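You operate a simulated robot arm through the tools that you are given. There is no shell and no other tool.

You are at the controls of a simulated robot arm. One attempt, no reset.

## Task
Take the grey pad on the top of the low table and put it away on the top of the blue bench. Then put one of the white valve caps from the top of the small table on the shelf under the middle radiator. Then push the right grey flap shut. Keep to this order.

Only the result counts: the job must be done as asked and must still hold three seconds after the hand-in. Knocking over, shifting, dropping, spilling or breaking anything else fails it. Lids that push on must go on centred and level and be pressed home; caps that screw on are set level and turned clockwise until they are tight.

## Robot
A 6-joint arm with a two-finger parallel gripper on a trunk, on a base that moves. Base frame: it is fixed to the floor where the robot stands at the start and does not move with it; the origin is under the middle of the robot, x ahead of it, y to its left, z up. Units: m, degrees, N and s.
With the tool pointing down near the work surface it reaches from about 0.24 to 0.66 m from the robot's upright axis, wherever it stands. Its first joint turns from -166.0 to 166.0 degrees. Places, roughly: grey pad [-2.5, 2.5, 0.75]; right grey flap [-1.1, -0.7, 1]; shelf under the middle radiator (103x15 cm) [-2.98, -0.24, 0.44]; top of the blue bench [-1.3, -3.3, 0.9]; white valve cap (5x5x4 cm) [-3.6, 0, 0.8]. Payload 1.57 kg.
Tool frame: the origin (TCP) lies between the finger pads and is the grasp point; the fingertips stand 0.03 m ahead of it; z points along the fingers, y is the line along which they close. Largest opening 0.11 m; finger width 0.024, thickness 0.012; the body of the gripper, 0.048 by 0.112 m, starts 0.078 m behind the TCP.
Orientation is that of the tool frame in the base frame, as a unit quaternion [x, y, z, w]. With the fingers straight down and closing along the base's y, the tool's x points along the base's -x, its y along +y and its z along -z.

## Interface
- The arm moves only by the tool drive_tool. Its argument "increments" is a list that holds one entry, the list of rows, each a list of 7 numbers: the shift along the tool's x, y, z in units of 400 mm (1.0 is 400 mm), then the turn, a rotation vector about the tool's x, y, z in units of 180 degrees (1.0 is 180 degrees), then the finger opening in m, from 0 to 0.11. In form: [[[dx, dy, dz, ax, ay, az, claw], ...]]. A call has 1 to 20 rows; each row is the pose to reach, as a shift and turn from the pose commanded when the call began, along the tool's axes at that moment. A call with a number of a shift or a turn outside -1 to 1 is refused whole. Each row takes 0.2 s and may step no farther than 0.05 m and 8.6 degrees from the row before; otherwise, or with a gripper value out of range, the whole call is refused. Where a pose cannot be reached the arm comes as near as it can. A force on the tool above 40 N (or 10 N above the force at the start of the call, whichever is more), or a blocked arm, ends the call early, and 0.2 s more pass. The fingers move at their own pace (about 0.108 m/s each) and stop on an object; they squeeze with about 39 N. The grip force told is the motor's: it shows also when the fingers shut on nothing. Time passes only in rows, and 0.2 s behind the last, so rows that repeat a pose let the fingers close. It gives the time, the measured TCP pose, the force on the tool (base axes), the opening and the grip force at its end, in the units of the frame above (readings bear some noise), with the torque about the TCP (base axes, N m) and any sound that the robot's microphone picked up.
- Cameras (640 x 400 px; columns grow to the right, rows downward): "scene" is now at [0.0649, 0.1408, 1.6939]; the picture's right is [0.00, -1.00, 0.00], its down [-0.62, -0.00, -0.78] and it looks along [0.78, 0.00, -0.62] (base axes); focal length 291 px, centre (320, 200). "wrist" rides on the gripper at [0.07, 0.016, -0.141] in the tool frame; the picture's right is [-0.23, 0.97, 0.00], its down [-0.85, -0.20, -0.48] and it looks along [-0.47, -0.11, 0.88] (tool axes); focal length 222 px, centre (320, 200). There is no depth. A picture from a camera that has moved, and an enlarged one, comes with that camera's place and axes in the base frame and with its lens.
- camera(camera): a new picture of that camera. No time passes.
- raise_lower(by): moves the trunk up (or, below 0, down) by that many m; the arm and the scene camera ride with it, the base frame stays. It gives what a move gives, with no picture.
- steer(legs): drives the robot by 1 to 6 legs, each [ahead, left, turn to the left] in m, m and degrees, along the robot's own axes; the way and the turn of a leg run together, so that a leg with both is an arc; at most 1.5 m and 180 degrees a leg. The arm and the cameras ride along, it lands a little off, and it stops where it bumps. It gives what a move gives.
- pan_tilt(pan, tilt): turns the head with the scene camera to pan (to the left, within 120 degrees either way) and tilt (down, from -29 to 69), counted from straight ahead of the robot. It gives what a move gives.
- enlarge(camera, box): a new picture of the part [left, top, right, bottom] of that camera's present view, enlarged. No time passes.
- close_job(): hands the job in; it is judged then, once.

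Nothing tells you exact positions but the pictures and the camera data. Unless the task says otherwise, let go and move clear before handing in.

The tools are called after "Emit:" by a JSON object that holds its "api" and its "payload". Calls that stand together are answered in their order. drive_tool: Moves the arm, as the interface text tells. Its arguments: {"type":"object","properties":{"increments":{"type":"array","items":{"type":"array","items":{"type":"array","items":{"type":"number"}}}}},"required":["increments"]} The other tools are called the same way: raise_lower (by) moves the trunk up or down; steer (legs) drives the base; pan_tilt (pan, tilt) turns the head that bears the scene camera; camera (camera) takes a picture; enlarge (camera, box) takes an enlarged picture of a part of a camera's view; close_job () hands the job in.

At the start:

```text
t: 0.0
tool_pos: [0.537, -0.0409, 1.0529]
ee_rot: [0.0, 1.0, 0.0, 0.001]
force: [-0.8, 0.0, 0.2]
ft_torque: [-0.01, 0.02, 0.0]
width: 0.11
grasp_force: 0.1
trunk travel left (down, up): [-0.275, 0.315]
robot x, y, heading: [-0.0011, -0.0006, -0.0]
head pan, tilt (commanded): [0.1, 38.5]
```

scene: 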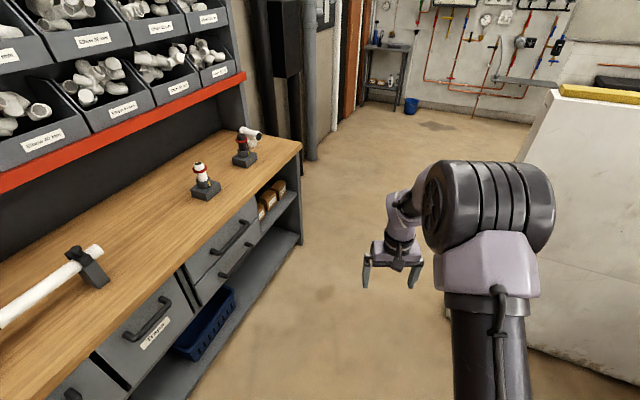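
wrist: 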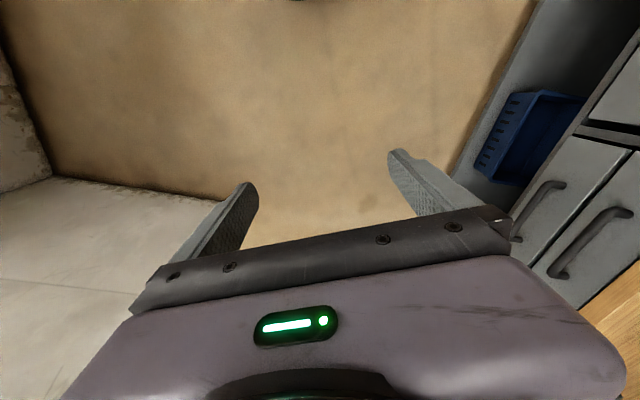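

I see a workbench on the left, a wall-like block on the right, and open floor ahead. The targets are mostly behind me, so I'll look around with the head first.

Emit:
{"api": "pan_tilt", "payload": {"pan": 120, "tilt": 20}}

Emit:
{"api": "camera", "payload": {"camera": "scene"}}

Emit:
{"api": "pan_tilt", "payload": {"pan": -120, "tilt": 20}}

Emit:
{"api": "camera", "payload": {"camera": "scene"}}

Emit:
{"api": "pan_tilt", "payload": {"pan": -50, "tilt": 20}}

Emit:
{"api": "camera", "payload": {"camera": "scene"}}

```text
t: 2.0
tool_pos: [0.5386, -0.0403, 1.0538]
ee_rot: [0.0, 1.0, -0.001, 0.0]
force: [0.3, 0.0, 0.2]
ft_torque: [-0.01, -0.01, 0.02]
width: 0.1103
grasp_force: 0.1
trunk travel left (down, up): [-0.275, 0.315]
robot x, y, heading: [0.0021, 0.0003, 0.0]
head pan, tilt (commanded): [120.0, 20.0]
```

```text
taken
camera scene: at [-0.0676, 0.2214, 1.7231], right [0.87, 0.5, 0.0], down [0.17, -0.3, -0.94], along [-0.47, 0.81, -0.34], focal length 291 px, centre (320, 200)
```

scene: 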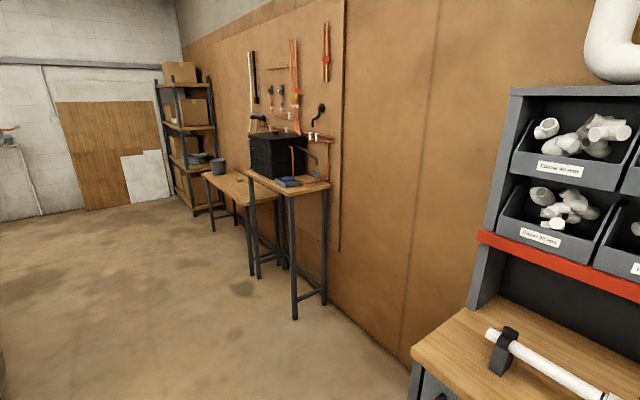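

```text
t: 5.4
tool_pos: [0.5378, -0.0405, 1.0545]
ee_rot: [0.0, 1.0, 0.0, 0.0]
force: [0.6, -0.3, 0.1]
ft_torque: [0.01, 0.0, 0.01]
width: 0.1097
grasp_force: 0.0
trunk travel left (down, up): [-0.275, 0.315]
robot x, y, heading: [-0.0009, -0.0008, 0.0]
head pan, tilt (commanded): [-120.0, 20.0]
```

```text
taken
camera scene: at [-0.0676, 0.06, 1.7231], right [-0.87, 0.5, 0.0], down [0.17, 0.3, -0.94], along [-0.47, -0.81, -0.34], focal length 291 px, centre (320, 200)
```

scene: 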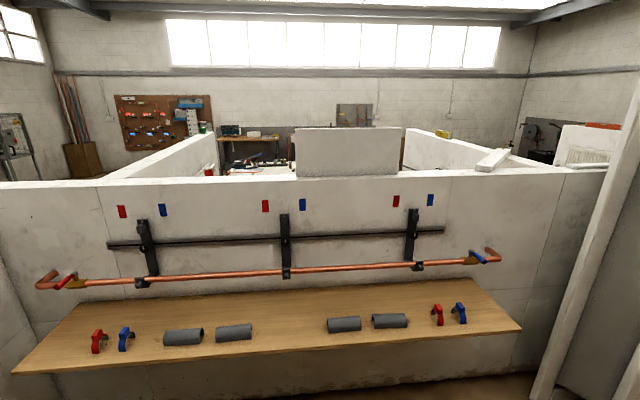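

```text
t: 6.8
tool_pos: [0.5369, -0.0409, 1.0538]
ee_rot: [0.0, 1.0, 0.0, 0.0]
force: [-0.5, -0.5, 0.0]
ft_torque: [-0.01, 0.02, 0.01]
width: 0.1099
grasp_force: 0.2
trunk travel left (down, up): [-0.275, 0.315]
robot x, y, heading: [0.0011, 0.0012, -0.0]
head pan, tilt (commanded): [-50.0, 20.0]
```

```text
taken
camera scene: at [0.0387, 0.0693, 1.7231], right [-0.77, -0.64, 0.0], down [-0.22, 0.26, -0.94], along [0.6, -0.72, -0.34], focal length 291 px, centre (320, 200)
```

scene: 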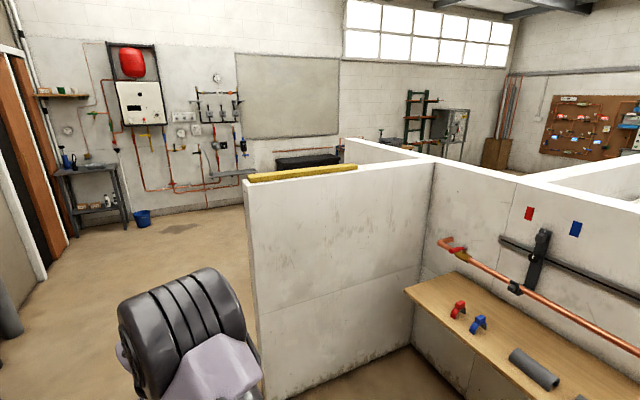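

I see a bench with a copper rail on the half-wall to my right-rear; the flap is apparently near there. I'll look closer and elsewhere.

Emit:
{"api": "pan_tilt", "payload": {"pan": -120, "tilt": 25}}

Emit:
{"api": "enlarge", "payload": {"camera": "scene", "box": [340, 140, 540, 265]}}

Emit:
{"api": "enlarge", "payload": {"camera": "scene", "box": [200, 140, 400, 265]}}

Emit:
{"api": "enlarge", "payload": {"camera": "scene", "box": [40, 140, 240, 265]}}

Emit:
{"api": "enlarge", "payload": {"camera": "scene", "box": [100, 50, 420, 250]}}

```text
t: 8.2
tool_pos: [0.5369, -0.0407, 1.0534]
ee_rot: [0.0, 1.0, 0.0, 0.0]
force: [0.2, -0.5, -0.5]
ft_torque: [-0.03, 0.01, -0.01]
width: 0.1097
grasp_force: 0.0
trunk travel left (down, up): [-0.275, 0.315]
robot x, y, heading: [0.0008, 0.0036, 0.1]
head pan, tilt (commanded): [-120.0, 25.0]
```

```text
3.20 times, centred on (440, 202) of scene
camera zoom: at [-0.0671, 0.0609, 1.715], right [-0.87, 0.5, 0.0], down [0.21, 0.37, -0.91], along [-0.45, -0.79, -0.42], focal length 932 px, centre (-64, 192)
```

zoom: 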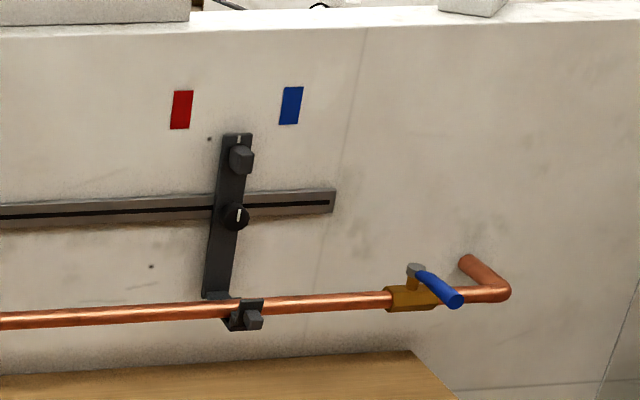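

```text
3.20 times, centred on (300, 202) of scene
camera zoom: at [-0.0671, 0.0609, 1.715], right [-0.87, 0.5, 0.0], down [0.21, 0.37, -0.91], along [-0.45, -0.79, -0.42], focal length 932 px, centre (384, 192)
```

zoom: 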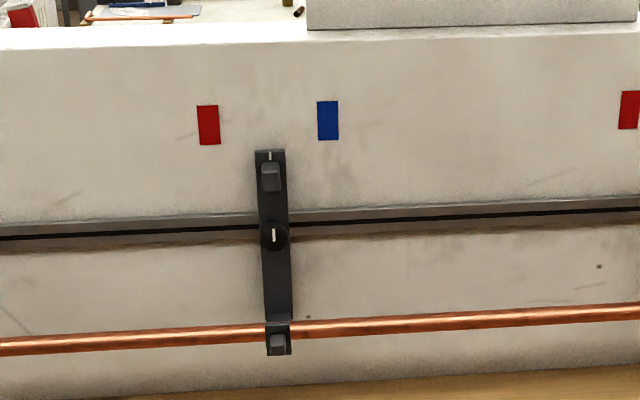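

```text
3.20 times, centred on (140, 202) of scene
camera zoom: at [-0.0671, 0.0609, 1.715], right [-0.87, 0.5, 0.0], down [0.21, 0.37, -0.91], along [-0.45, -0.79, -0.42], focal length 932 px, centre (896, 192)
```

zoom: 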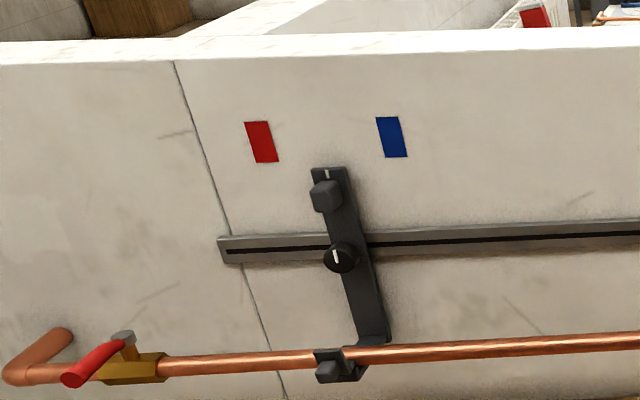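

```text
2.00 times, centred on (260, 150) of scene
camera zoom: at [-0.0671, 0.0609, 1.715], right [-0.87, 0.5, 0.0], down [0.21, 0.37, -0.91], along [-0.45, -0.79, -0.42], focal length 583 px, centre (440, 300)
```

zoom: 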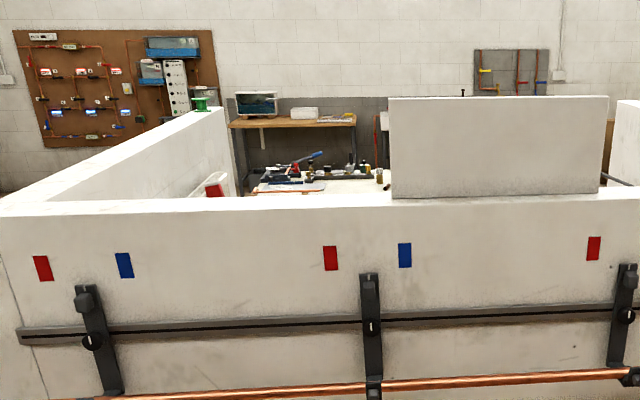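

The room seems rotated about 24° from my base frame, and the blue bench is behind the half-wall. I'll raise the trunk for a better overview and look in several directions.

Emit:
{"api": "raise_lower", "payload": {"by": 0.31}}

Emit:
{"api": "pan_tilt", "payload": {"pan": -85, "tilt": 20}}

Emit:
{"api": "camera", "payload": {"camera": "scene"}}

Emit:
{"api": "pan_tilt", "payload": {"pan": -120, "tilt": 20}}

Emit:
{"api": "camera", "payload": {"camera": "scene"}}

Emit:
{"api": "enlarge", "payload": {"camera": "scene", "box": [160, 80, 480, 280]}}

Emit:
{"api": "pan_tilt", "payload": {"pan": -20, "tilt": 20}}

Emit:
{"api": "camera", "payload": {"camera": "scene"}}

Emit:
{"api": "pan_tilt", "payload": {"pan": 120, "tilt": 20}}

Emit:
{"api": "camera", "payload": {"camera": "scene"}}

```text
t: 11.3
tool_pos: [0.5384, -0.04, 1.3637]
ee_rot: [0.0, 1.0, 0.0, 0.0]
force: [0.2, -0.6, 1.2]
ft_torque: [0.02, 0.01, -0.03]
width: 0.1099
grasp_force: 0.0
trunk travel left (down, up): [-0.585, 0.005]
robot x, y, heading: [-0.001, 0.0003, 0.1]
head pan, tilt (commanded): [-120.0, 25.0]
```

```text
t: 12.3
tool_pos: [0.5375, -0.041, 1.3647]
ee_rot: [0.0, 1.0, 0.0, 0.0]
force: [-0.4, 0.4, 0.1]
ft_torque: [0.0, -0.02, 0.03]
width: 0.11
grasp_force: 0.0
trunk travel left (down, up): [-0.585, 0.005]
robot x, y, heading: [-0.0008, -0.0009, -0.0]
head pan, tilt (commanded): [-85.0, 20.0]
```

```text
taken
camera scene: at [-0.013, 0.0479, 2.0331], right [-1.0, -0.09, 0.0], down [-0.03, 0.34, -0.94], along [0.08, -0.94, -0.34], focal length 291 px, centre (320, 200)
```

scene: 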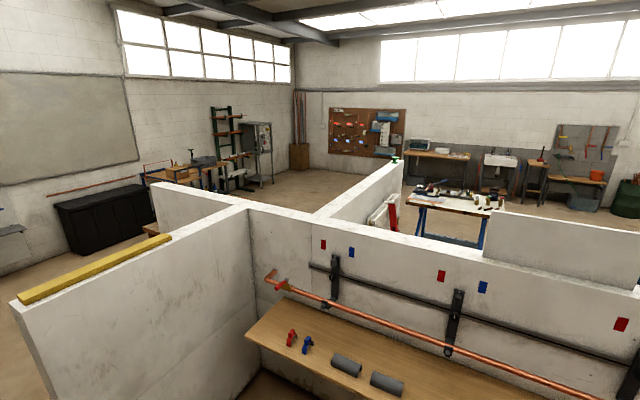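

```text
t: 13.3
tool_pos: [0.5381, -0.0409, 1.3643]
ee_rot: [0.0, 1.0, 0.0, 0.0]
force: [0.2, 0.3, 0.6]
ft_torque: [-0.01, -0.03, 0.02]
width: 0.11
grasp_force: 0.1
trunk travel left (down, up): [-0.585, 0.005]
robot x, y, heading: [0.0006, 0.0045, 0.1]
head pan, tilt (commanded): [-120.0, 20.0]
```

```text
taken
camera scene: at [-0.0676, 0.0601, 2.0331], right [-0.87, 0.5, 0.0], down [0.17, 0.3, -0.94], along [-0.47, -0.81, -0.34], focal length 291 px, centre (320, 200)
```

scene: 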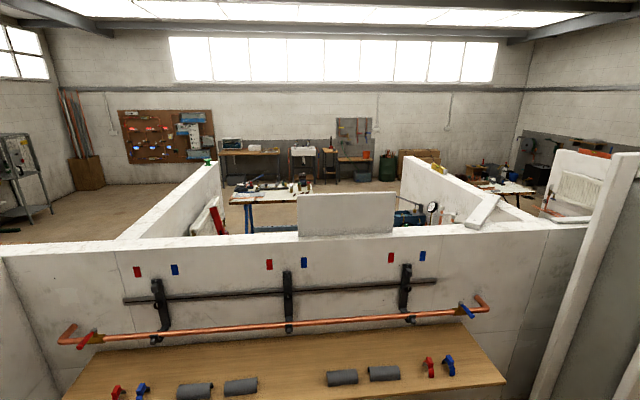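

```text
2.00 times, centred on (320, 180) of scene
camera zoom: at [-0.0676, 0.0601, 2.0331], right [-0.87, 0.5, 0.0], down [0.17, 0.3, -0.94], along [-0.47, -0.81, -0.34], focal length 583 px, centre (320, 240)
```

zoom: 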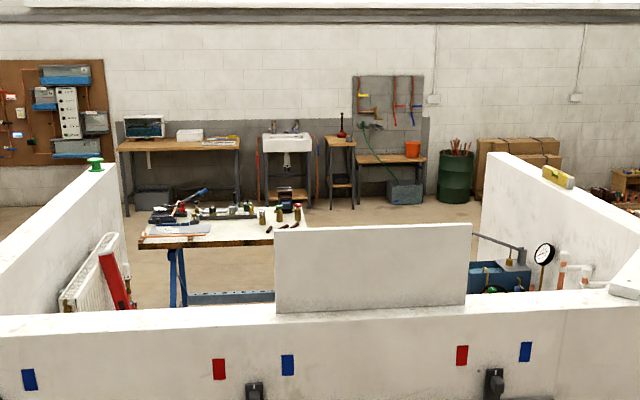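

```text
t: 15.1
tool_pos: [0.537, -0.0405, 1.3632]
ee_rot: [0.0, 1.0, 0.0, 0.0]
force: [-0.8, -0.1, 0.7]
ft_torque: [0.01, -0.06, 0.0]
width: 0.1101
grasp_force: 0.1
trunk travel left (down, up): [-0.585, 0.005]
robot x, y, heading: [-0.0007, -0.0011, 0.0]
head pan, tilt (commanded): [-20.0, 20.0]
```

```text
taken
camera scene: at [0.0664, 0.1088, 2.0331], right [-0.34, -0.94, 0.0], down [-0.32, 0.12, -0.94], along [0.88, -0.32, -0.34], focal length 291 px, centre (320, 200)
```

scene: 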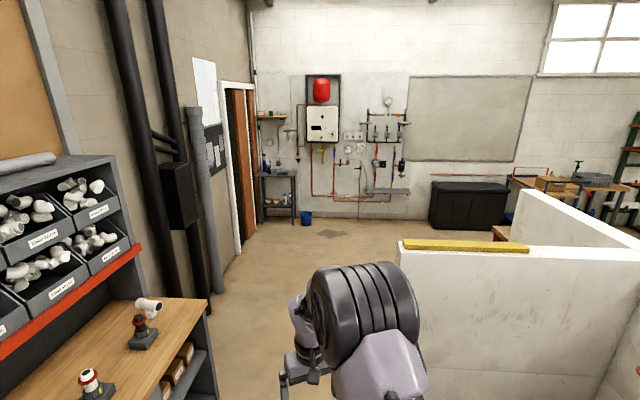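

```text
t: 17.3
tool_pos: [0.5375, -0.0401, 1.3647]
ee_rot: [0.0, 1.0, 0.0, 0.0]
force: [-0.5, 0.1, 0.4]
ft_torque: [0.0, -0.02, 0.0]
width: 0.11
grasp_force: 0.0
trunk travel left (down, up): [-0.585, 0.005]
robot x, y, heading: [-0.0005, 0.0, -0.0]
head pan, tilt (commanded): [120.0, 20.0]
```

```text
taken
camera scene: at [-0.0676, 0.2214, 2.0331], right [0.87, 0.5, 0.0], down [0.17, -0.3, -0.94], along [-0.47, 0.81, -0.34], focal length 291 px, centre (320, 200)
```

scene: 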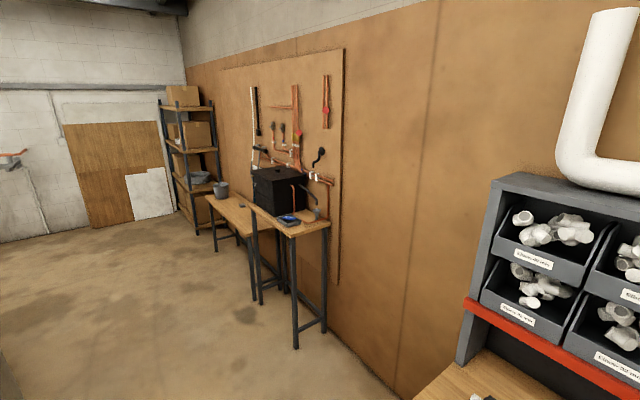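

The low table with a bucket is behind-left; the blue-legged trestle table (white top) stands behind the half-wall. Let me zoom at the low table.

Emit:
{"api": "enlarge", "payload": {"camera": "scene", "box": [170, 150, 350, 262]}}

Emit:
{"api": "pan_tilt", "payload": {"pan": 120, "tilt": 45}}

Emit:
{"api": "camera", "payload": {"camera": "scene"}}

Emit:
{"api": "pan_tilt", "payload": {"pan": -120, "tilt": 50}}

Emit:
{"api": "camera", "payload": {"camera": "scene"}}

```text
3.56 times, centred on (260, 206) of scene
camera zoom: at [-0.0676, 0.2214, 2.0331], right [0.87, 0.5, 0.0], down [0.17, -0.3, -0.94], along [-0.47, 0.81, -0.34], focal length 1036 px, centre (533, 179)
```

zoom: 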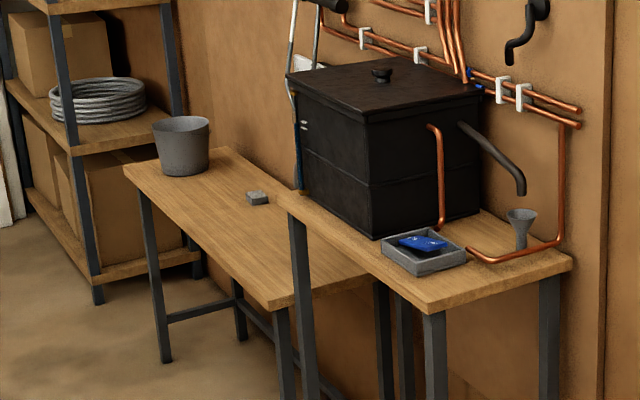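

```text
t: 18.2
tool_pos: [0.5377, -0.0407, 1.3637]
ee_rot: [-0.001, 1.0, 0.0, 0.0]
force: [-0.3, 0.7, 0.8]
ft_torque: [-0.01, -0.02, -0.01]
width: 0.11
grasp_force: 0.1
trunk travel left (down, up): [-0.585, 0.005]
robot x, y, heading: [0.0009, 0.002, -0.2]
head pan, tilt (commanded): [120.0, 45.0]
```

```text
taken
camera scene: at [-0.0617, 0.2111, 1.9945], right [0.87, 0.5, 0.0], down [0.35, -0.61, -0.71], along [-0.35, 0.61, -0.71], focal length 291 px, centre (320, 200)
```

scene: 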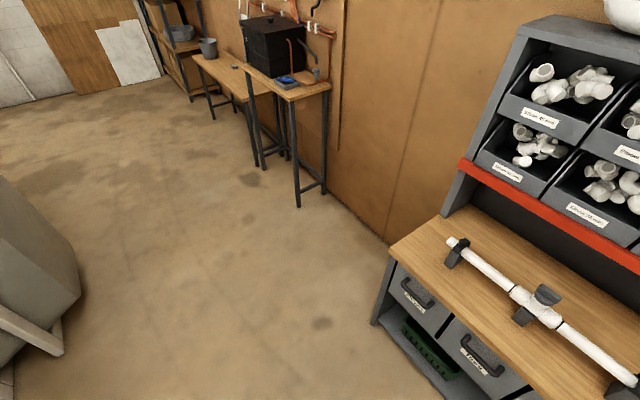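

```text
t: 21.6
tool_pos: [0.5378, -0.0405, 1.3646]
ee_rot: [0.001, 1.0, -0.001, 0.0]
force: [-0.5, -0.2, 0.2]
ft_torque: [-0.03, -0.03, 0.03]
width: 0.1101
grasp_force: 0.1
trunk travel left (down, up): [-0.585, 0.005]
robot x, y, heading: [0.0017, -0.0024, 0.1]
head pan, tilt (commanded): [-120.0, 50.0]
```

```text
taken
camera scene: at [-0.0596, 0.074, 1.9875], right [-0.87, 0.5, 0.0], down [0.38, 0.66, -0.64], along [-0.32, -0.56, -0.77], focal length 291 px, centre (320, 200)
```

scene: 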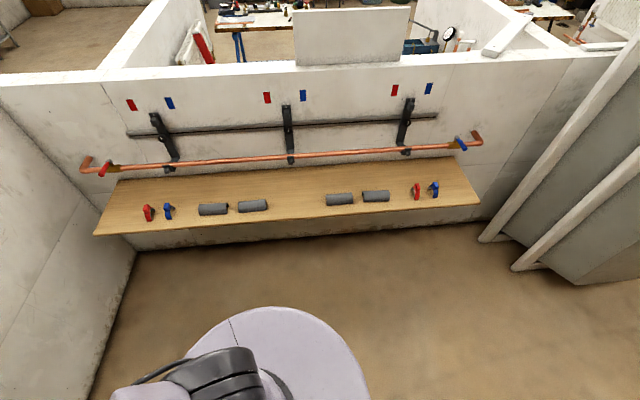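

The grey pad is a small block on the low table at about (-2.56, 2.63). I'll turn toward it in place (clear of the workbench and walls by ~0.25 m) and look.

Emit:
{"api": "steer", "payload": {"legs": [[0, 0, 142]]}}

Emit:
{"api": "pan_tilt", "payload": {"pan": 0, "tilt": 25}}

Emit:
{"api": "camera", "payload": {"camera": "scene"}}

Emit:
{"api": "pan_tilt", "payload": {"pan": 60, "tilt": 25}}

Emit:
{"api": "camera", "payload": {"camera": "scene"}}

```text
t: 27.9
tool_pos: [-0.4137, 0.344, 1.3641]
ee_rot: [0.952, -0.305, 0.0, 0.0]
force: [0.1, 0.2, -0.1]
ft_torque: [0.01, -0.01, 0.01]
width: 0.11
grasp_force: 0.1
trunk travel left (down, up): [-0.585, 0.005]
robot x, y, heading: [0.0005, -0.002, 144.7]
head pan, tilt (commanded): [-120.0, 50.0]
```

```text
t: 29.9
tool_pos: [-0.4146, 0.3444, 1.3638]
ee_rot: [0.952, -0.305, 0.0, 0.0]
force: [0.7, 0.1, -0.6]
ft_torque: [-0.02, -0.01, 0.02]
width: 0.1099
grasp_force: 0.0
trunk travel left (down, up): [-0.585, 0.005]
robot x, y, heading: [0.0004, -0.0031, 144.7]
head pan, tilt (commanded): [0.0, 25.0]
```

```text
taken
camera scene: at [-0.141, -0.0715, 2.025], right [0.58, 0.81, 0.0], down [0.34, -0.25, -0.91], along [-0.74, 0.53, -0.42], focal length 291 px, centre (320, 200)
```

scene: 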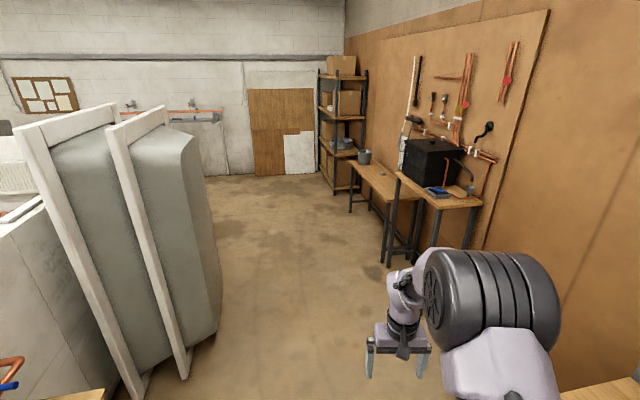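

```text
t: 31.2
tool_pos: [-0.4147, 0.345, 1.3636]
ee_rot: [0.952, -0.305, 0.0, 0.0]
force: [0.3, -0.1, 0.4]
ft_torque: [-0.01, 0.0, -0.02]
width: 0.1099
grasp_force: 0.1
trunk travel left (down, up): [-0.585, 0.005]
robot x, y, heading: [0.0005, -0.0008, 144.7]
head pan, tilt (commanded): [60.0, 25.0]
```

```text
taken
camera scene: at [-0.1498, -0.1632, 2.025], right [-0.41, 0.91, 0.0], down [0.38, 0.18, -0.91], along [-0.82, -0.38, -0.42], focal length 291 px, centre (320, 200)
```

scene: 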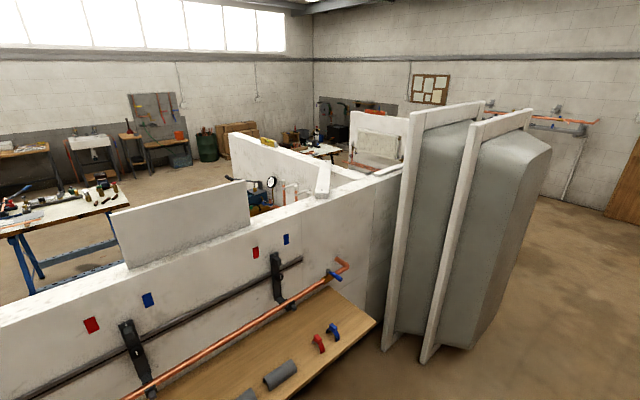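

Two bathtubs lean at the wall end on the left; the lane to the low table is clear. Driving most of the way.

Emit:
{"api": "steer", "payload": {"legs": [[1.4, -0.04, 0], [1.2, -0.04, 0]]}}

Emit:
{"api": "pan_tilt", "payload": {"pan": -20, "tilt": 40}}

Emit:
{"api": "camera", "payload": {"camera": "scene"}}

Emit:
{"api": "pan_tilt", "payload": {"pan": 90, "tilt": 25}}

Emit:
{"api": "camera", "payload": {"camera": "scene"}}

```text
t: 44.0
tool_pos: [-2.5027, 1.917, 1.3636]
ee_rot: [0.954, -0.3, 0.0, -0.001]
force: [-0.1, -0.7, -0.8]
ft_torque: [0.0, 0.0, 0.03]
width: 0.1101
grasp_force: 0.0
trunk travel left (down, up): [-0.585, 0.005]
robot x, y, heading: [-2.0833, 1.5756, 145.0]
head pan, tilt (commanded): [60.0, 25.0]
```

```text
t: 45.5
tool_pos: [-2.5021, 1.9171, 1.3647]
ee_rot: [0.954, -0.3, 0.001, 0.0]
force: [-0.1, 0.3, 0.3]
ft_torque: [0.01, -0.01, 0.0]
width: 0.1101
grasp_force: 0.2
trunk travel left (down, up): [-0.585, 0.005]
robot x, y, heading: [-2.0856, 1.575, 145.1]
head pan, tilt (commanded): [-20.0, 40.0]
```

```text
taken
camera scene: at [-2.2, 1.5199, 2.0017], right [0.82, 0.57, 0.0], down [0.37, -0.53, -0.77], along [-0.44, 0.63, -0.64], focal length 291 px, centre (320, 200)
```

scene: 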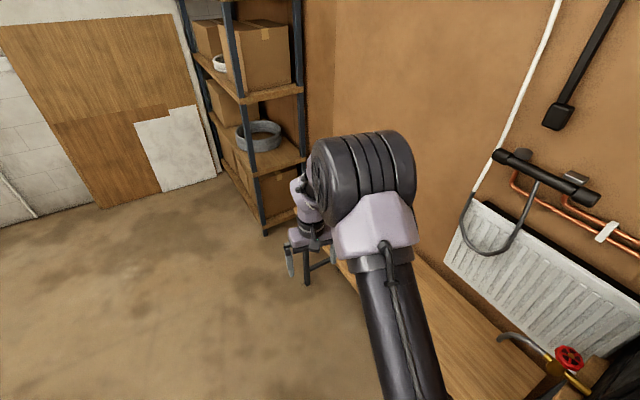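

```text
t: 47.4
tool_pos: [-2.5035, 1.917, 1.363]
ee_rot: [0.954, -0.301, 0.0, -0.001]
force: [-0.5, 1.2, 0.4]
ft_torque: [-0.01, 0.01, -0.03]
width: 0.1101
grasp_force: 0.1
trunk travel left (down, up): [-0.585, 0.005]
robot x, y, heading: [-2.0873, 1.575, 144.8]
head pan, tilt (commanded): [90.0, 25.0]
```

```text
taken
camera scene: at [-2.2042, 1.3748, 2.025], right [-0.82, 0.57, 0.0], down [0.24, 0.35, -0.91], along [-0.52, -0.74, -0.42], focal length 291 px, centre (320, 200)
```

scene: 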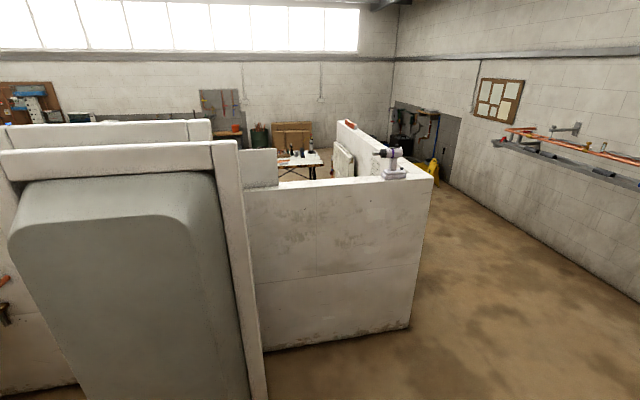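

I'm beside the low table now. I'll continue to a spot in front of the pad, then turn right to face the table.

Emit:
{"api": "steer", "payload": {"legs": [[0.86, 0.0, 0]]}}

Emit:
{"api": "pan_tilt", "payload": {"pan": -80, "tilt": 50}}

Emit:
{"api": "camera", "payload": {"camera": "scene"}}

```text
t: 51.9
tool_pos: [-3.205, 2.4018, 1.364]
ee_rot: [0.955, -0.297, 0.0, 0.001]
force: [0.1, -0.4, 0.6]
ft_torque: [0.01, -0.02, -0.03]
width: 0.1099
grasp_force: 0.0
trunk travel left (down, up): [-0.585, 0.005]
robot x, y, heading: [-2.7825, 2.0612, 145.7]
head pan, tilt (commanded): [90.0, 25.0]
```

```text
t: 54.5
tool_pos: [-3.2058, 2.4007, 1.3645]
ee_rot: [0.955, -0.297, 0.0, 0.0]
force: [0.0, -0.3, 0.9]
ft_torque: [0.03, 0.0, 0.03]
width: 0.1096
grasp_force: 0.1
trunk travel left (down, up): [-0.585, 0.005]
robot x, y, heading: [-2.786, 2.06, 145.2]
head pan, tilt (commanded): [-80.0, 50.0]
```

```text
taken
camera scene: at [-2.8186, 2.0067, 1.9875], right [0.91, -0.42, 0.0], down [-0.32, -0.7, -0.64], along [0.27, 0.58, -0.77], focal length 291 px, centre (320, 200)
```

scene: 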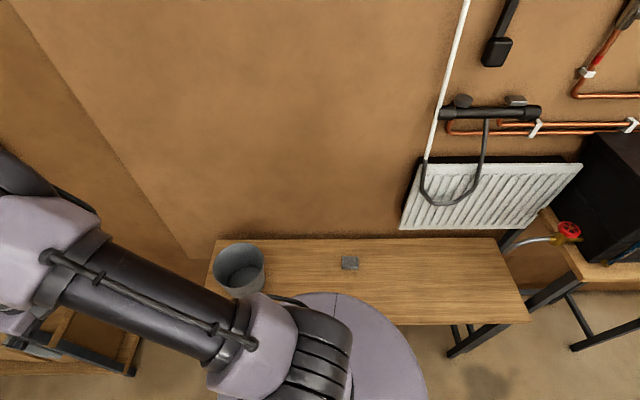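

The pad sits at about (-2.42, 2.535). I'll turn right ~80° to face the table and shift right a bit.

Emit:
{"api": "steer", "payload": {"legs": [[0, 0, -79.8], [0.03, -0.13, 0]]}}

Emit:
{"api": "pan_tilt", "payload": {"pan": 15, "tilt": 55}}

Emit:
{"api": "camera", "payload": {"camera": "scene"}}

Emit:
{"api": "camera", "payload": {"camera": "wrist"}}

```text
t: 59.3
tool_pos: [-2.3876, 2.4986, 1.3643]
ee_rot: [-0.532, 0.846, 0.0, 0.0]
force: [0.4, 0.1, -0.1]
ft_torque: [-0.01, -0.02, 0.03]
width: 0.11
grasp_force: 0.0
trunk travel left (down, up): [-0.585, 0.005]
robot x, y, heading: [-2.6575, 2.036, 64.2]
head pan, tilt (commanded): [-80.0, 50.0]
```

```text
t: 61.0
tool_pos: [-2.3867, 2.4996, 1.3649]
ee_rot: [-0.532, 0.847, 0.0, -0.001]
force: [0.3, -0.1, -0.7]
ft_torque: [-0.02, 0.0, 0.02]
width: 0.1098
grasp_force: 0.1
trunk travel left (down, up): [-0.585, 0.005]
robot x, y, heading: [-2.6553, 2.0325, 64.3]
head pan, tilt (commanded): [15.0, 55.0]
```

```text
taken
camera scene: at [-2.7783, 2.1462, 1.981], right [0.98, -0.19, 0.0], down [-0.15, -0.8, -0.57], along [0.11, 0.56, -0.82], focal length 291 px, centre (320, 200)
```

scene: 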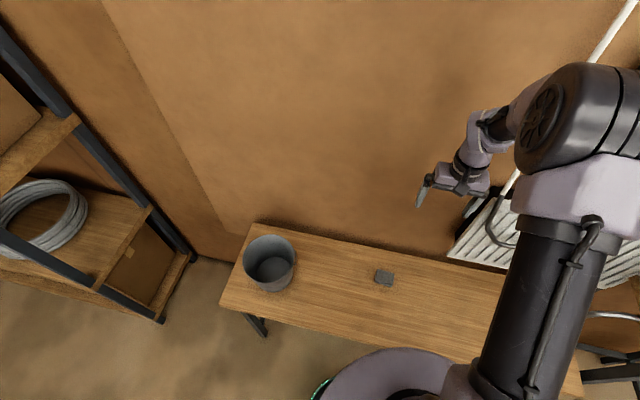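

```text
taken
camera wrist: at [-2.4315, 2.4432, 1.5055], right [-0.78, 0.63, 0.0], down [0.55, 0.68, 0.48], along [0.3, 0.37, -0.88], focal length 222 px, centre (320, 200)
```

wrist: 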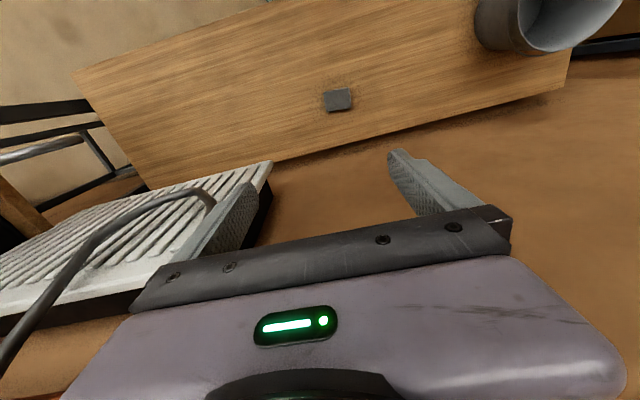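

The pad is just beside the tool, about 5 cm to tool +y. I'll move above it, lower the trunk part way, and look with the wrist camera.

Emit:
{"api": "drive_tool", "payload": {"increments": [[[0, 0.07, 0, 0, 0, 0, 0.11], [0.005, 0.136, 0, 0, 0, 0, 0.11]]]}}

Emit:
{"api": "raise_lower", "payload": {"by": -0.38}}

Emit:
{"api": "camera", "payload": {"camera": "wrist"}}

Emit:
{"api": "camera", "payload": {"camera": "scene"}}

```text
t: 61.6
tool_pos: [-2.4374, 2.5204, 1.3643]
ee_rot: [-0.532, 0.847, 0.0, -0.001]
force: [-0.2, 0.4, -0.3]
ft_torque: [-0.01, -0.03, -0.01]
width: 0.11
grasp_force: 0.0
trunk travel left (down, up): [-0.585, 0.005]
robot x, y, heading: [-2.6559, 2.031, 64.4]
head pan, tilt (commanded): [15.0, 55.0]
```

```text
t: 65.3
tool_pos: [-2.4345, 2.5195, 0.9831]
ee_rot: [-0.532, 0.847, 0.0, 0.001]
force: [-0.4, -0.5, -0.4]
ft_torque: [0.02, -0.04, -0.03]
width: 0.11
grasp_force: 0.1
trunk travel left (down, up): [-0.205, 0.385]
robot x, y, heading: [-2.6541, 2.0306, 64.2]
head pan, tilt (commanded): [15.0, 55.0]
```

```text
taken
camera wrist: at [-2.4816, 2.4645, 1.1255], right [-0.78, 0.63, 0.0], down [0.55, 0.68, 0.48], along [0.3, 0.37, -0.88], focal length 222 px, centre (320, 200)
```

wrist: 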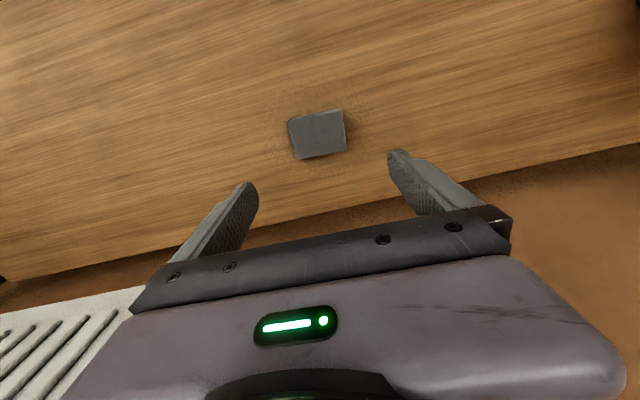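

```text
taken
camera scene: at [-2.7786, 2.1462, 1.6011], right [0.98, -0.19, 0.0], down [-0.15, -0.8, -0.57], along [0.11, 0.56, -0.82], focal length 291 px, centre (320, 200)
```

scene: 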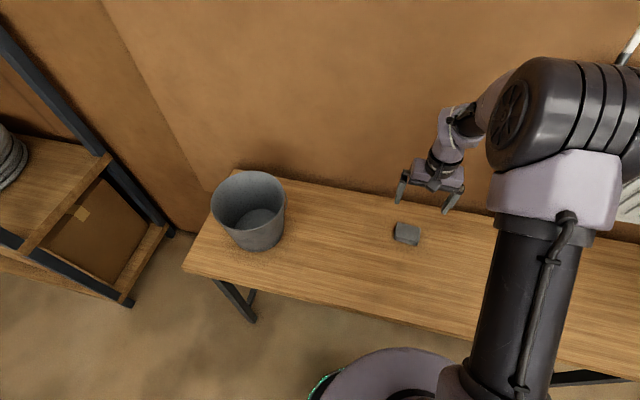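

The tool is already centred over the pad, aligned with its long side (~7.7 × 6 cm). I'll zoom in to judge its height and thickness.

Emit:
{"api": "enlarge", "payload": {"camera": "scene", "box": [360, 150, 488, 270]}}

Emit:
{"api": "enlarge", "payload": {"camera": "wrist", "box": [220, 60, 440, 200]}}

```text
3.33 times, centred on (424, 210) of scene
camera zoom: at [-2.7786, 2.1462, 1.6011], right [0.98, -0.19, 0.0], down [-0.15, -0.8, -0.57], along [0.11, 0.56, -0.82], focal length 971 px, centre (-27, 167)
```

zoom: 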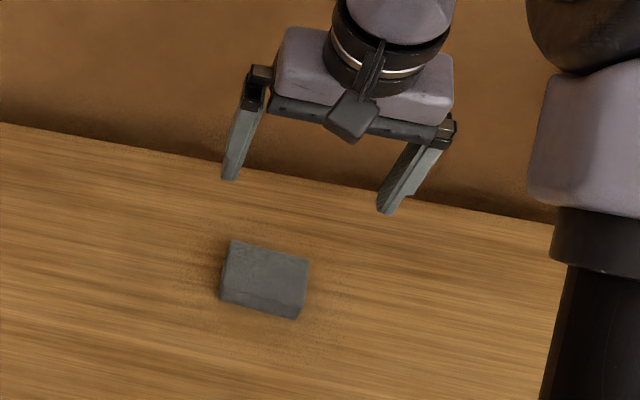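

```text
2.86 times, centred on (330, 130) of wrist
camera zoom: at [-2.4816, 2.4645, 1.1255], right [-0.78, 0.63, 0.0], down [0.55, 0.68, 0.48], along [0.3, 0.37, -0.88], focal length 635 px, centre (291, 400)
```

zoom: 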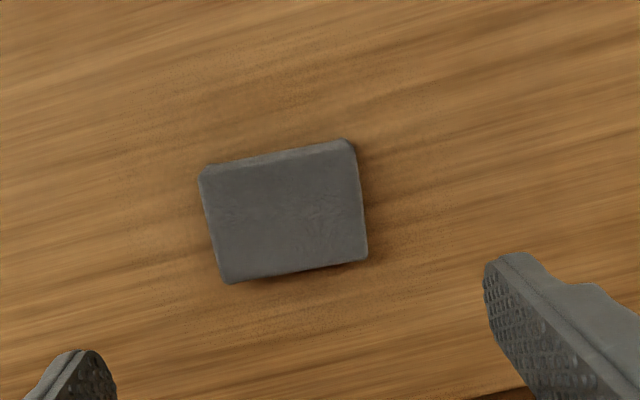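

The pad looks about 2.5 cm thick. Descending to just above it and checking again.

Emit:
{"api": "drive_tool", "payload": {"increments": [[[0, 0, 0.1, 0, 0, 0, 0.11], [-0.002, -0.004, 0.2, 0, 0, 0, 0.11], [-0.004, -0.004, 0.3, 0, 0, 0, 0.11], [-0.004, -0.004, 0.325, 0, 0, 0, 0.11]]]}}

Emit:
{"api": "camera", "payload": {"camera": "wrist"}}

Emit:
{"api": "enlarge", "payload": {"camera": "scene", "box": [360, 150, 488, 270]}}

```text
t: 66.3
tool_pos: [-2.4318, 2.5201, 0.8537]
ee_rot: [-0.533, 0.846, 0.0, -0.001]
force: [0.1, 0.6, 0.1]
ft_torque: [0.0, 0.0, 0.01]
width: 0.1097
grasp_force: 0.1
trunk travel left (down, up): [-0.205, 0.385]
robot x, y, heading: [-2.6546, 2.0339, 64.7]
head pan, tilt (commanded): [15.0, 55.0]
```

```text
taken
camera wrist: at [-2.4772, 2.4645, 0.9942], right [-0.78, 0.63, 0.0], down [0.55, 0.68, 0.48], along [0.3, 0.37, -0.88], focal length 222 px, centre (320, 200)
```

wrist: 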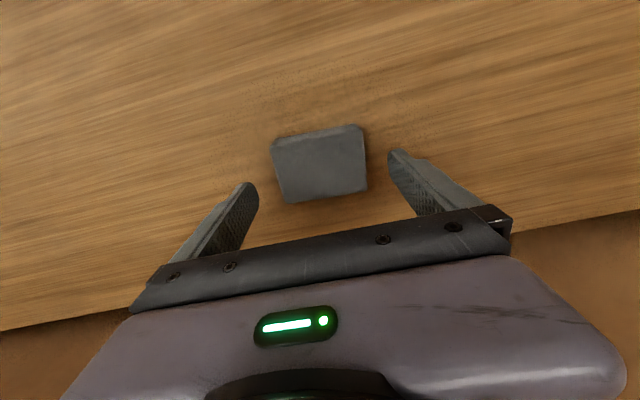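

```text
3.33 times, centred on (424, 210) of scene
camera zoom: at [-2.7786, 2.1462, 1.601], right [0.98, -0.19, 0.0], down [-0.15, -0.81, -0.57], along [0.11, 0.56, -0.82], focal length 971 px, centre (-27, 167)
```

zoom: 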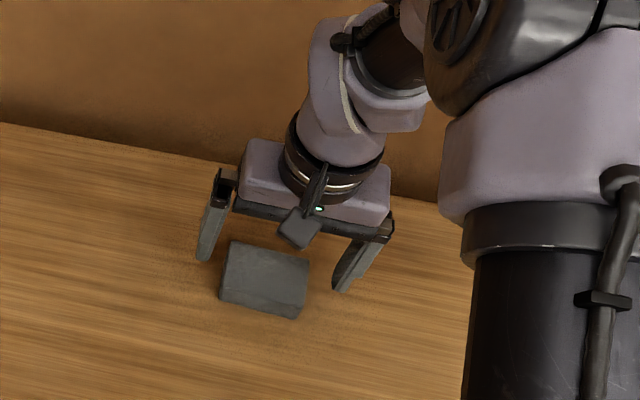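

The pad top seems near z≈0.815. I'll centre slightly and descend 1.8 cm, then verify tip height against the table.

Emit:
{"api": "drive_tool", "payload": {"increments": [[[0, 0.009, 0.02, 0, 0, 0, 0.11], [0, 0.009, 0.045, 0, 0, 0, 0.11]]]}}

Emit:
{"api": "camera", "payload": {"camera": "wrist"}}

Emit:
{"api": "enlarge", "payload": {"camera": "scene", "box": [380, 185, 470, 245]}}

```text
t: 66.9
tool_pos: [-2.437, 2.522, 0.8345]
ee_rot: [-0.532, 0.847, 0.0, 0.0]
force: [0.0, -0.1, -0.2]
ft_torque: [0.02, 0.02, -0.01]
width: 0.11
grasp_force: 0.0
trunk travel left (down, up): [-0.205, 0.385]
robot x, y, heading: [-2.6571, 2.0342, 64.1]
head pan, tilt (commanded): [15.0, 55.0]
```

```text
taken
camera wrist: at [-2.4818, 2.4665, 0.9761], right [-0.78, 0.63, 0.0], down [0.55, 0.68, 0.48], along [0.3, 0.37, -0.88], focal length 222 px, centre (320, 200)
```

wrist: 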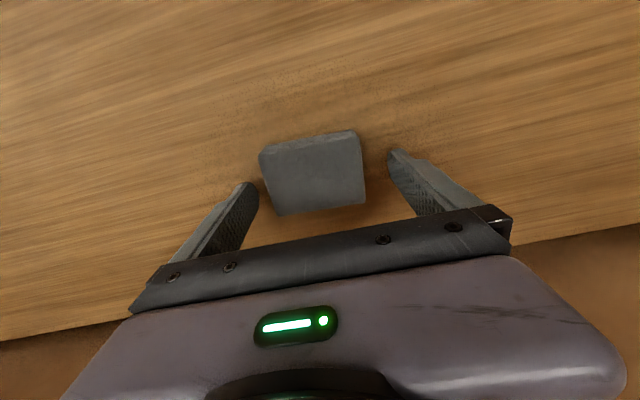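

```text
6.67 times, centred on (425, 215) of scene
camera zoom: at [-2.7785, 2.1463, 1.601], right [0.98, -0.19, 0.0], down [-0.15, -0.81, -0.57], along [0.11, 0.56, -0.82], focal length 1943 px, centre (-380, 100)
```

zoom: 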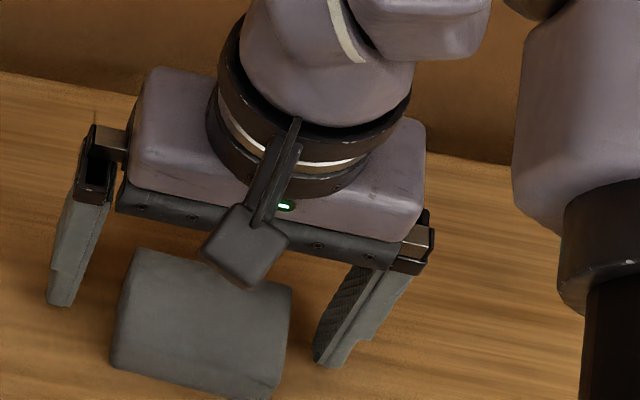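

The tool is slightly off; the pad is ~5 mm toward tool −y and +x. I'll correct and descend in small steps, checking force.

Emit:
{"api": "drive_tool", "payload": {"increments": [[[0.01, -0.0125, 0, 0, 0, 0, 0.11], [0.01, -0.0125, 0.01, 0, 0, 0, 0.11], [0.01, -0.0125, 0.02, 0, 0, 0, 0.11]]]}}

Emit:
{"api": "camera", "payload": {"camera": "wrist"}}

Emit:
{"api": "enlarge", "payload": {"camera": "scene", "box": [380, 185, 470, 245]}}

```text
t: 67.7
tool_pos: [-2.4341, 2.5155, 0.8298]
ee_rot: [-0.532, 0.847, 0.002, 0.002]
force: [-0.4, -4.2, 33.4]
ft_torque: [-0.92, -0.65, 0.12]
width: 0.11
grasp_force: 0.0
trunk travel left (down, up): [-0.205, 0.385]
robot x, y, heading: [-2.661, 2.0337, 64.4]
head pan, tilt (commanded): [15.0, 55.0]
```

```text
taken
camera wrist: at [-2.4801, 2.4598, 0.971], right [-0.78, 0.63, 0.0], down [0.55, 0.68, 0.48], along [0.3, 0.38, -0.88], focal length 222 px, centre (320, 200)
```

wrist: 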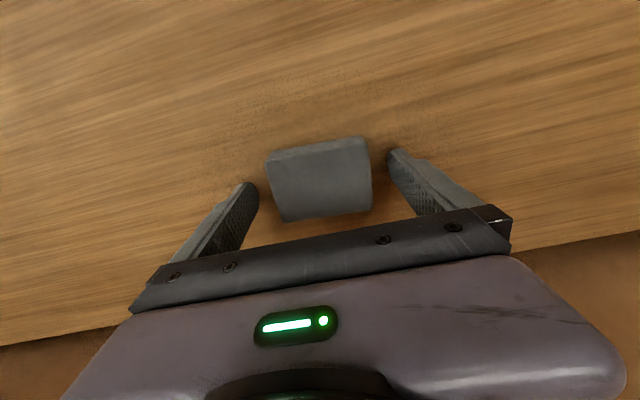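

```text
6.67 times, centred on (425, 215) of scene
camera zoom: at [-2.7799, 2.143, 1.6016], right [0.98, -0.19, 0.0], down [-0.15, -0.8, -0.58], along [0.11, 0.57, -0.82], focal length 1943 px, centre (-380, 100)
```

zoom: 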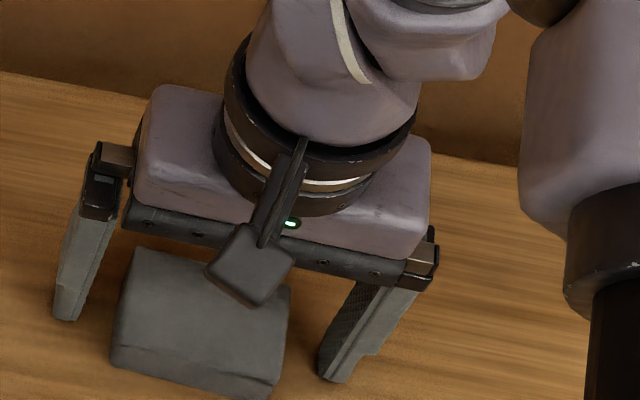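

The tips just touched the table (table top z≈0.80). I'll back up ~9 mm and close on the pad.

Emit:
{"api": "drive_tool", "payload": {"increments": [[[0, 0, -0.02, 0, 0, 0, 0.11], [0, 0, -0.02, 0, 0, 0, 0.08], [0, 0, -0.02, 0, 0, 0, 0.06], [0, 0, -0.02, 0, 0, 0, 0.04], [0, 0, -0.02, 0, 0, 0, 0.04]]]}}

Emit:
{"api": "camera", "payload": {"camera": "wrist"}}

```text
t: 68.9
tool_pos: [-2.4344, 2.5169, 0.8357]
ee_rot: [-0.532, 0.846, 0.0, 0.0]
force: [0.2, 0.4, 0.6]
ft_torque: [0.01, -0.01, 0.0]
width: 0.0733
grasp_force: 38.4
trunk travel left (down, up): [-0.205, 0.385]
robot x, y, heading: [-2.6566, 2.0307, 64.3]
head pan, tilt (commanded): [15.0, 55.0]
```

```text
taken
camera wrist: at [-2.4796, 2.4615, 0.9766], right [-0.78, 0.63, 0.0], down [0.55, 0.68, 0.48], along [0.3, 0.37, -0.88], focal length 222 px, centre (320, 200)
```

wrist: 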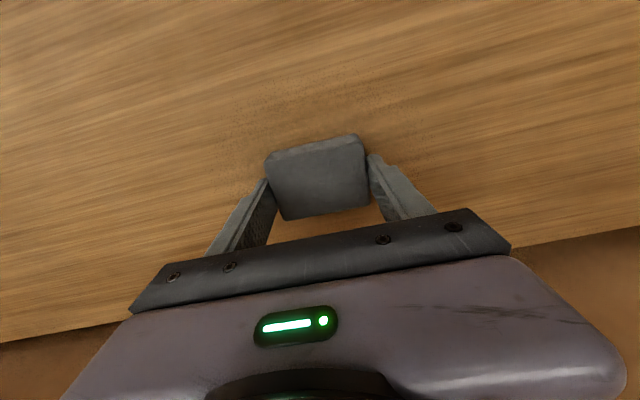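

The pad is held (width 0.073, 38 N). Lifting it now with tool then trunk.

Emit:
{"api": "drive_tool", "payload": {"increments": [[[0, 0, -0.05, 0, 0, 0, 0.04], [0, 0, -0.15, 0, 0, 0, 0.04], [0, 0, -0.25, 0, 0, 0, 0.04], [0, 0, -0.35, 0, 0, 0, 0.04]]]}}

Emit:
{"api": "raise_lower", "payload": {"by": 0.35}}

Emit:
{"api": "camera", "payload": {"camera": "wrist"}}

Emit:
{"api": "camera", "payload": {"camera": "scene"}}

```text
t: 69.9
tool_pos: [-2.4379, 2.5197, 0.9772]
ee_rot: [-0.533, 0.846, 0.0, 0.0]
force: [-0.4, 0.4, 0.0]
ft_torque: [0.0, 0.0, 0.01]
width: 0.0736
grasp_force: 38.1
trunk travel left (down, up): [-0.205, 0.385]
robot x, y, heading: [-2.6566, 2.0314, 64.2]
head pan, tilt (commanded): [15.0, 55.0]
```

```text
t: 73.3
tool_pos: [-2.4391, 2.5177, 1.3265]
ee_rot: [-0.531, 0.847, 0.001, 0.0]
force: [0.0, -0.1, -0.7]
ft_torque: [0.0, 0.02, -0.02]
width: 0.0738
grasp_force: 38.7
trunk travel left (down, up): [-0.555, 0.035]
robot x, y, heading: [-2.6525, 2.0273, 64.4]
head pan, tilt (commanded): [15.0, 55.0]
```

```text
taken
camera wrist: at [-2.4837, 2.4631, 1.468], right [-0.78, 0.63, 0.0], down [0.55, 0.68, 0.48], along [0.3, 0.37, -0.88], focal length 222 px, centre (320, 200)
```

wrist: 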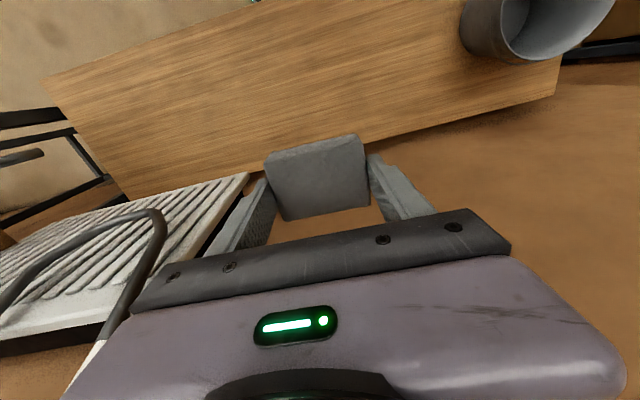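

```text
taken
camera scene: at [-2.7786, 2.1463, 1.9509], right [0.98, -0.19, 0.0], down [-0.15, -0.81, -0.57], along [0.11, 0.56, -0.82], focal length 291 px, centre (320, 200)
```

scene: 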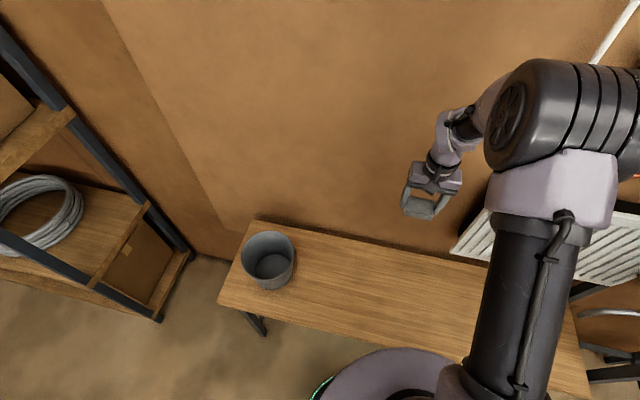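

Pad lifted. I'll back away from the table, turn left toward the open end, and look at the route around the radiator booth.

Emit:
{"api": "steer", "payload": {"legs": [[-0.5, 0, 0], [0, 0, 110]]}}

Emit:
{"api": "pan_tilt", "payload": {"pan": 0, "tilt": 25}}

Emit:
{"api": "camera", "payload": {"camera": "scene"}}

Emit:
{"api": "pan_tilt", "payload": {"pan": 60, "tilt": 25}}

Emit:
{"api": "camera", "payload": {"camera": "scene"}}

```text
t: 80.8
tool_pos: [-3.4031, 1.636, 1.3269]
ee_rot: [0.998, -0.061, 0.0, 0.0]
force: [0.7, 0.4, -0.3]
ft_torque: [0.03, 0.0, 0.02]
width: 0.0737
grasp_force: 39.2
trunk travel left (down, up): [-0.555, 0.035]
robot x, y, heading: [-2.8684, 1.5841, 172.9]
head pan, tilt (commanded): [15.0, 55.0]
```

```text
t: 81.7
tool_pos: [-3.4023, 1.6361, 1.3272]
ee_rot: [0.998, -0.06, 0.001, 0.0]
force: [-1.1, 0.4, -0.4]
ft_torque: [0.0, -0.02, 0.01]
width: 0.0734
grasp_force: 39.1
trunk travel left (down, up): [-0.555, 0.035]
robot x, y, heading: [-2.8687, 1.5862, 173.0]
head pan, tilt (commanded): [0.0, 25.0]
```

```text
taken
camera scene: at [-2.9613, 1.4562, 1.9949], right [0.12, 0.99, 0.0], down [0.42, -0.05, -0.91], along [-0.9, 0.11, -0.42], focal length 291 px, centre (320, 200)
```

scene: 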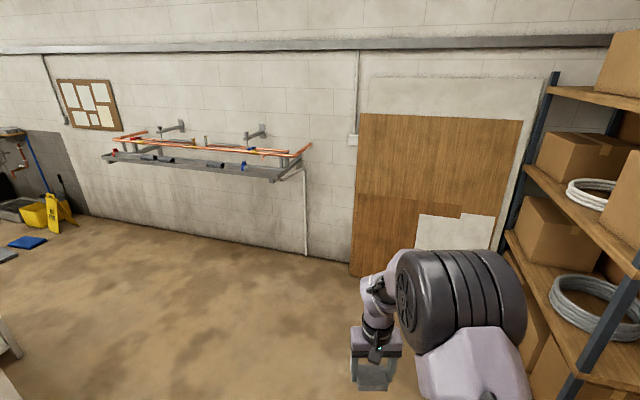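

```text
t: 83.0
tool_pos: [-3.4013, 1.6357, 1.3274]
ee_rot: [0.998, -0.061, 0.0, -0.001]
force: [-0.3, 0.7, -0.4]
ft_torque: [-0.01, 0.01, 0.02]
width: 0.0737
grasp_force: 38.6
trunk travel left (down, up): [-0.555, 0.035]
robot x, y, heading: [-2.8715, 1.5862, 173.1]
head pan, tilt (commanded): [60.0, 25.0]
```

```text
taken
camera scene: at [-2.9252, 1.3714, 1.995], right [-0.8, 0.6, 0.0], down [0.25, 0.34, -0.91], along [-0.55, -0.72, -0.42], focal length 291 px, centre (320, 200)
```

scene: 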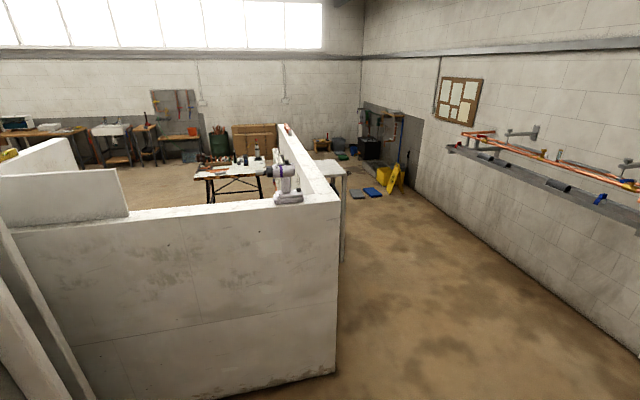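

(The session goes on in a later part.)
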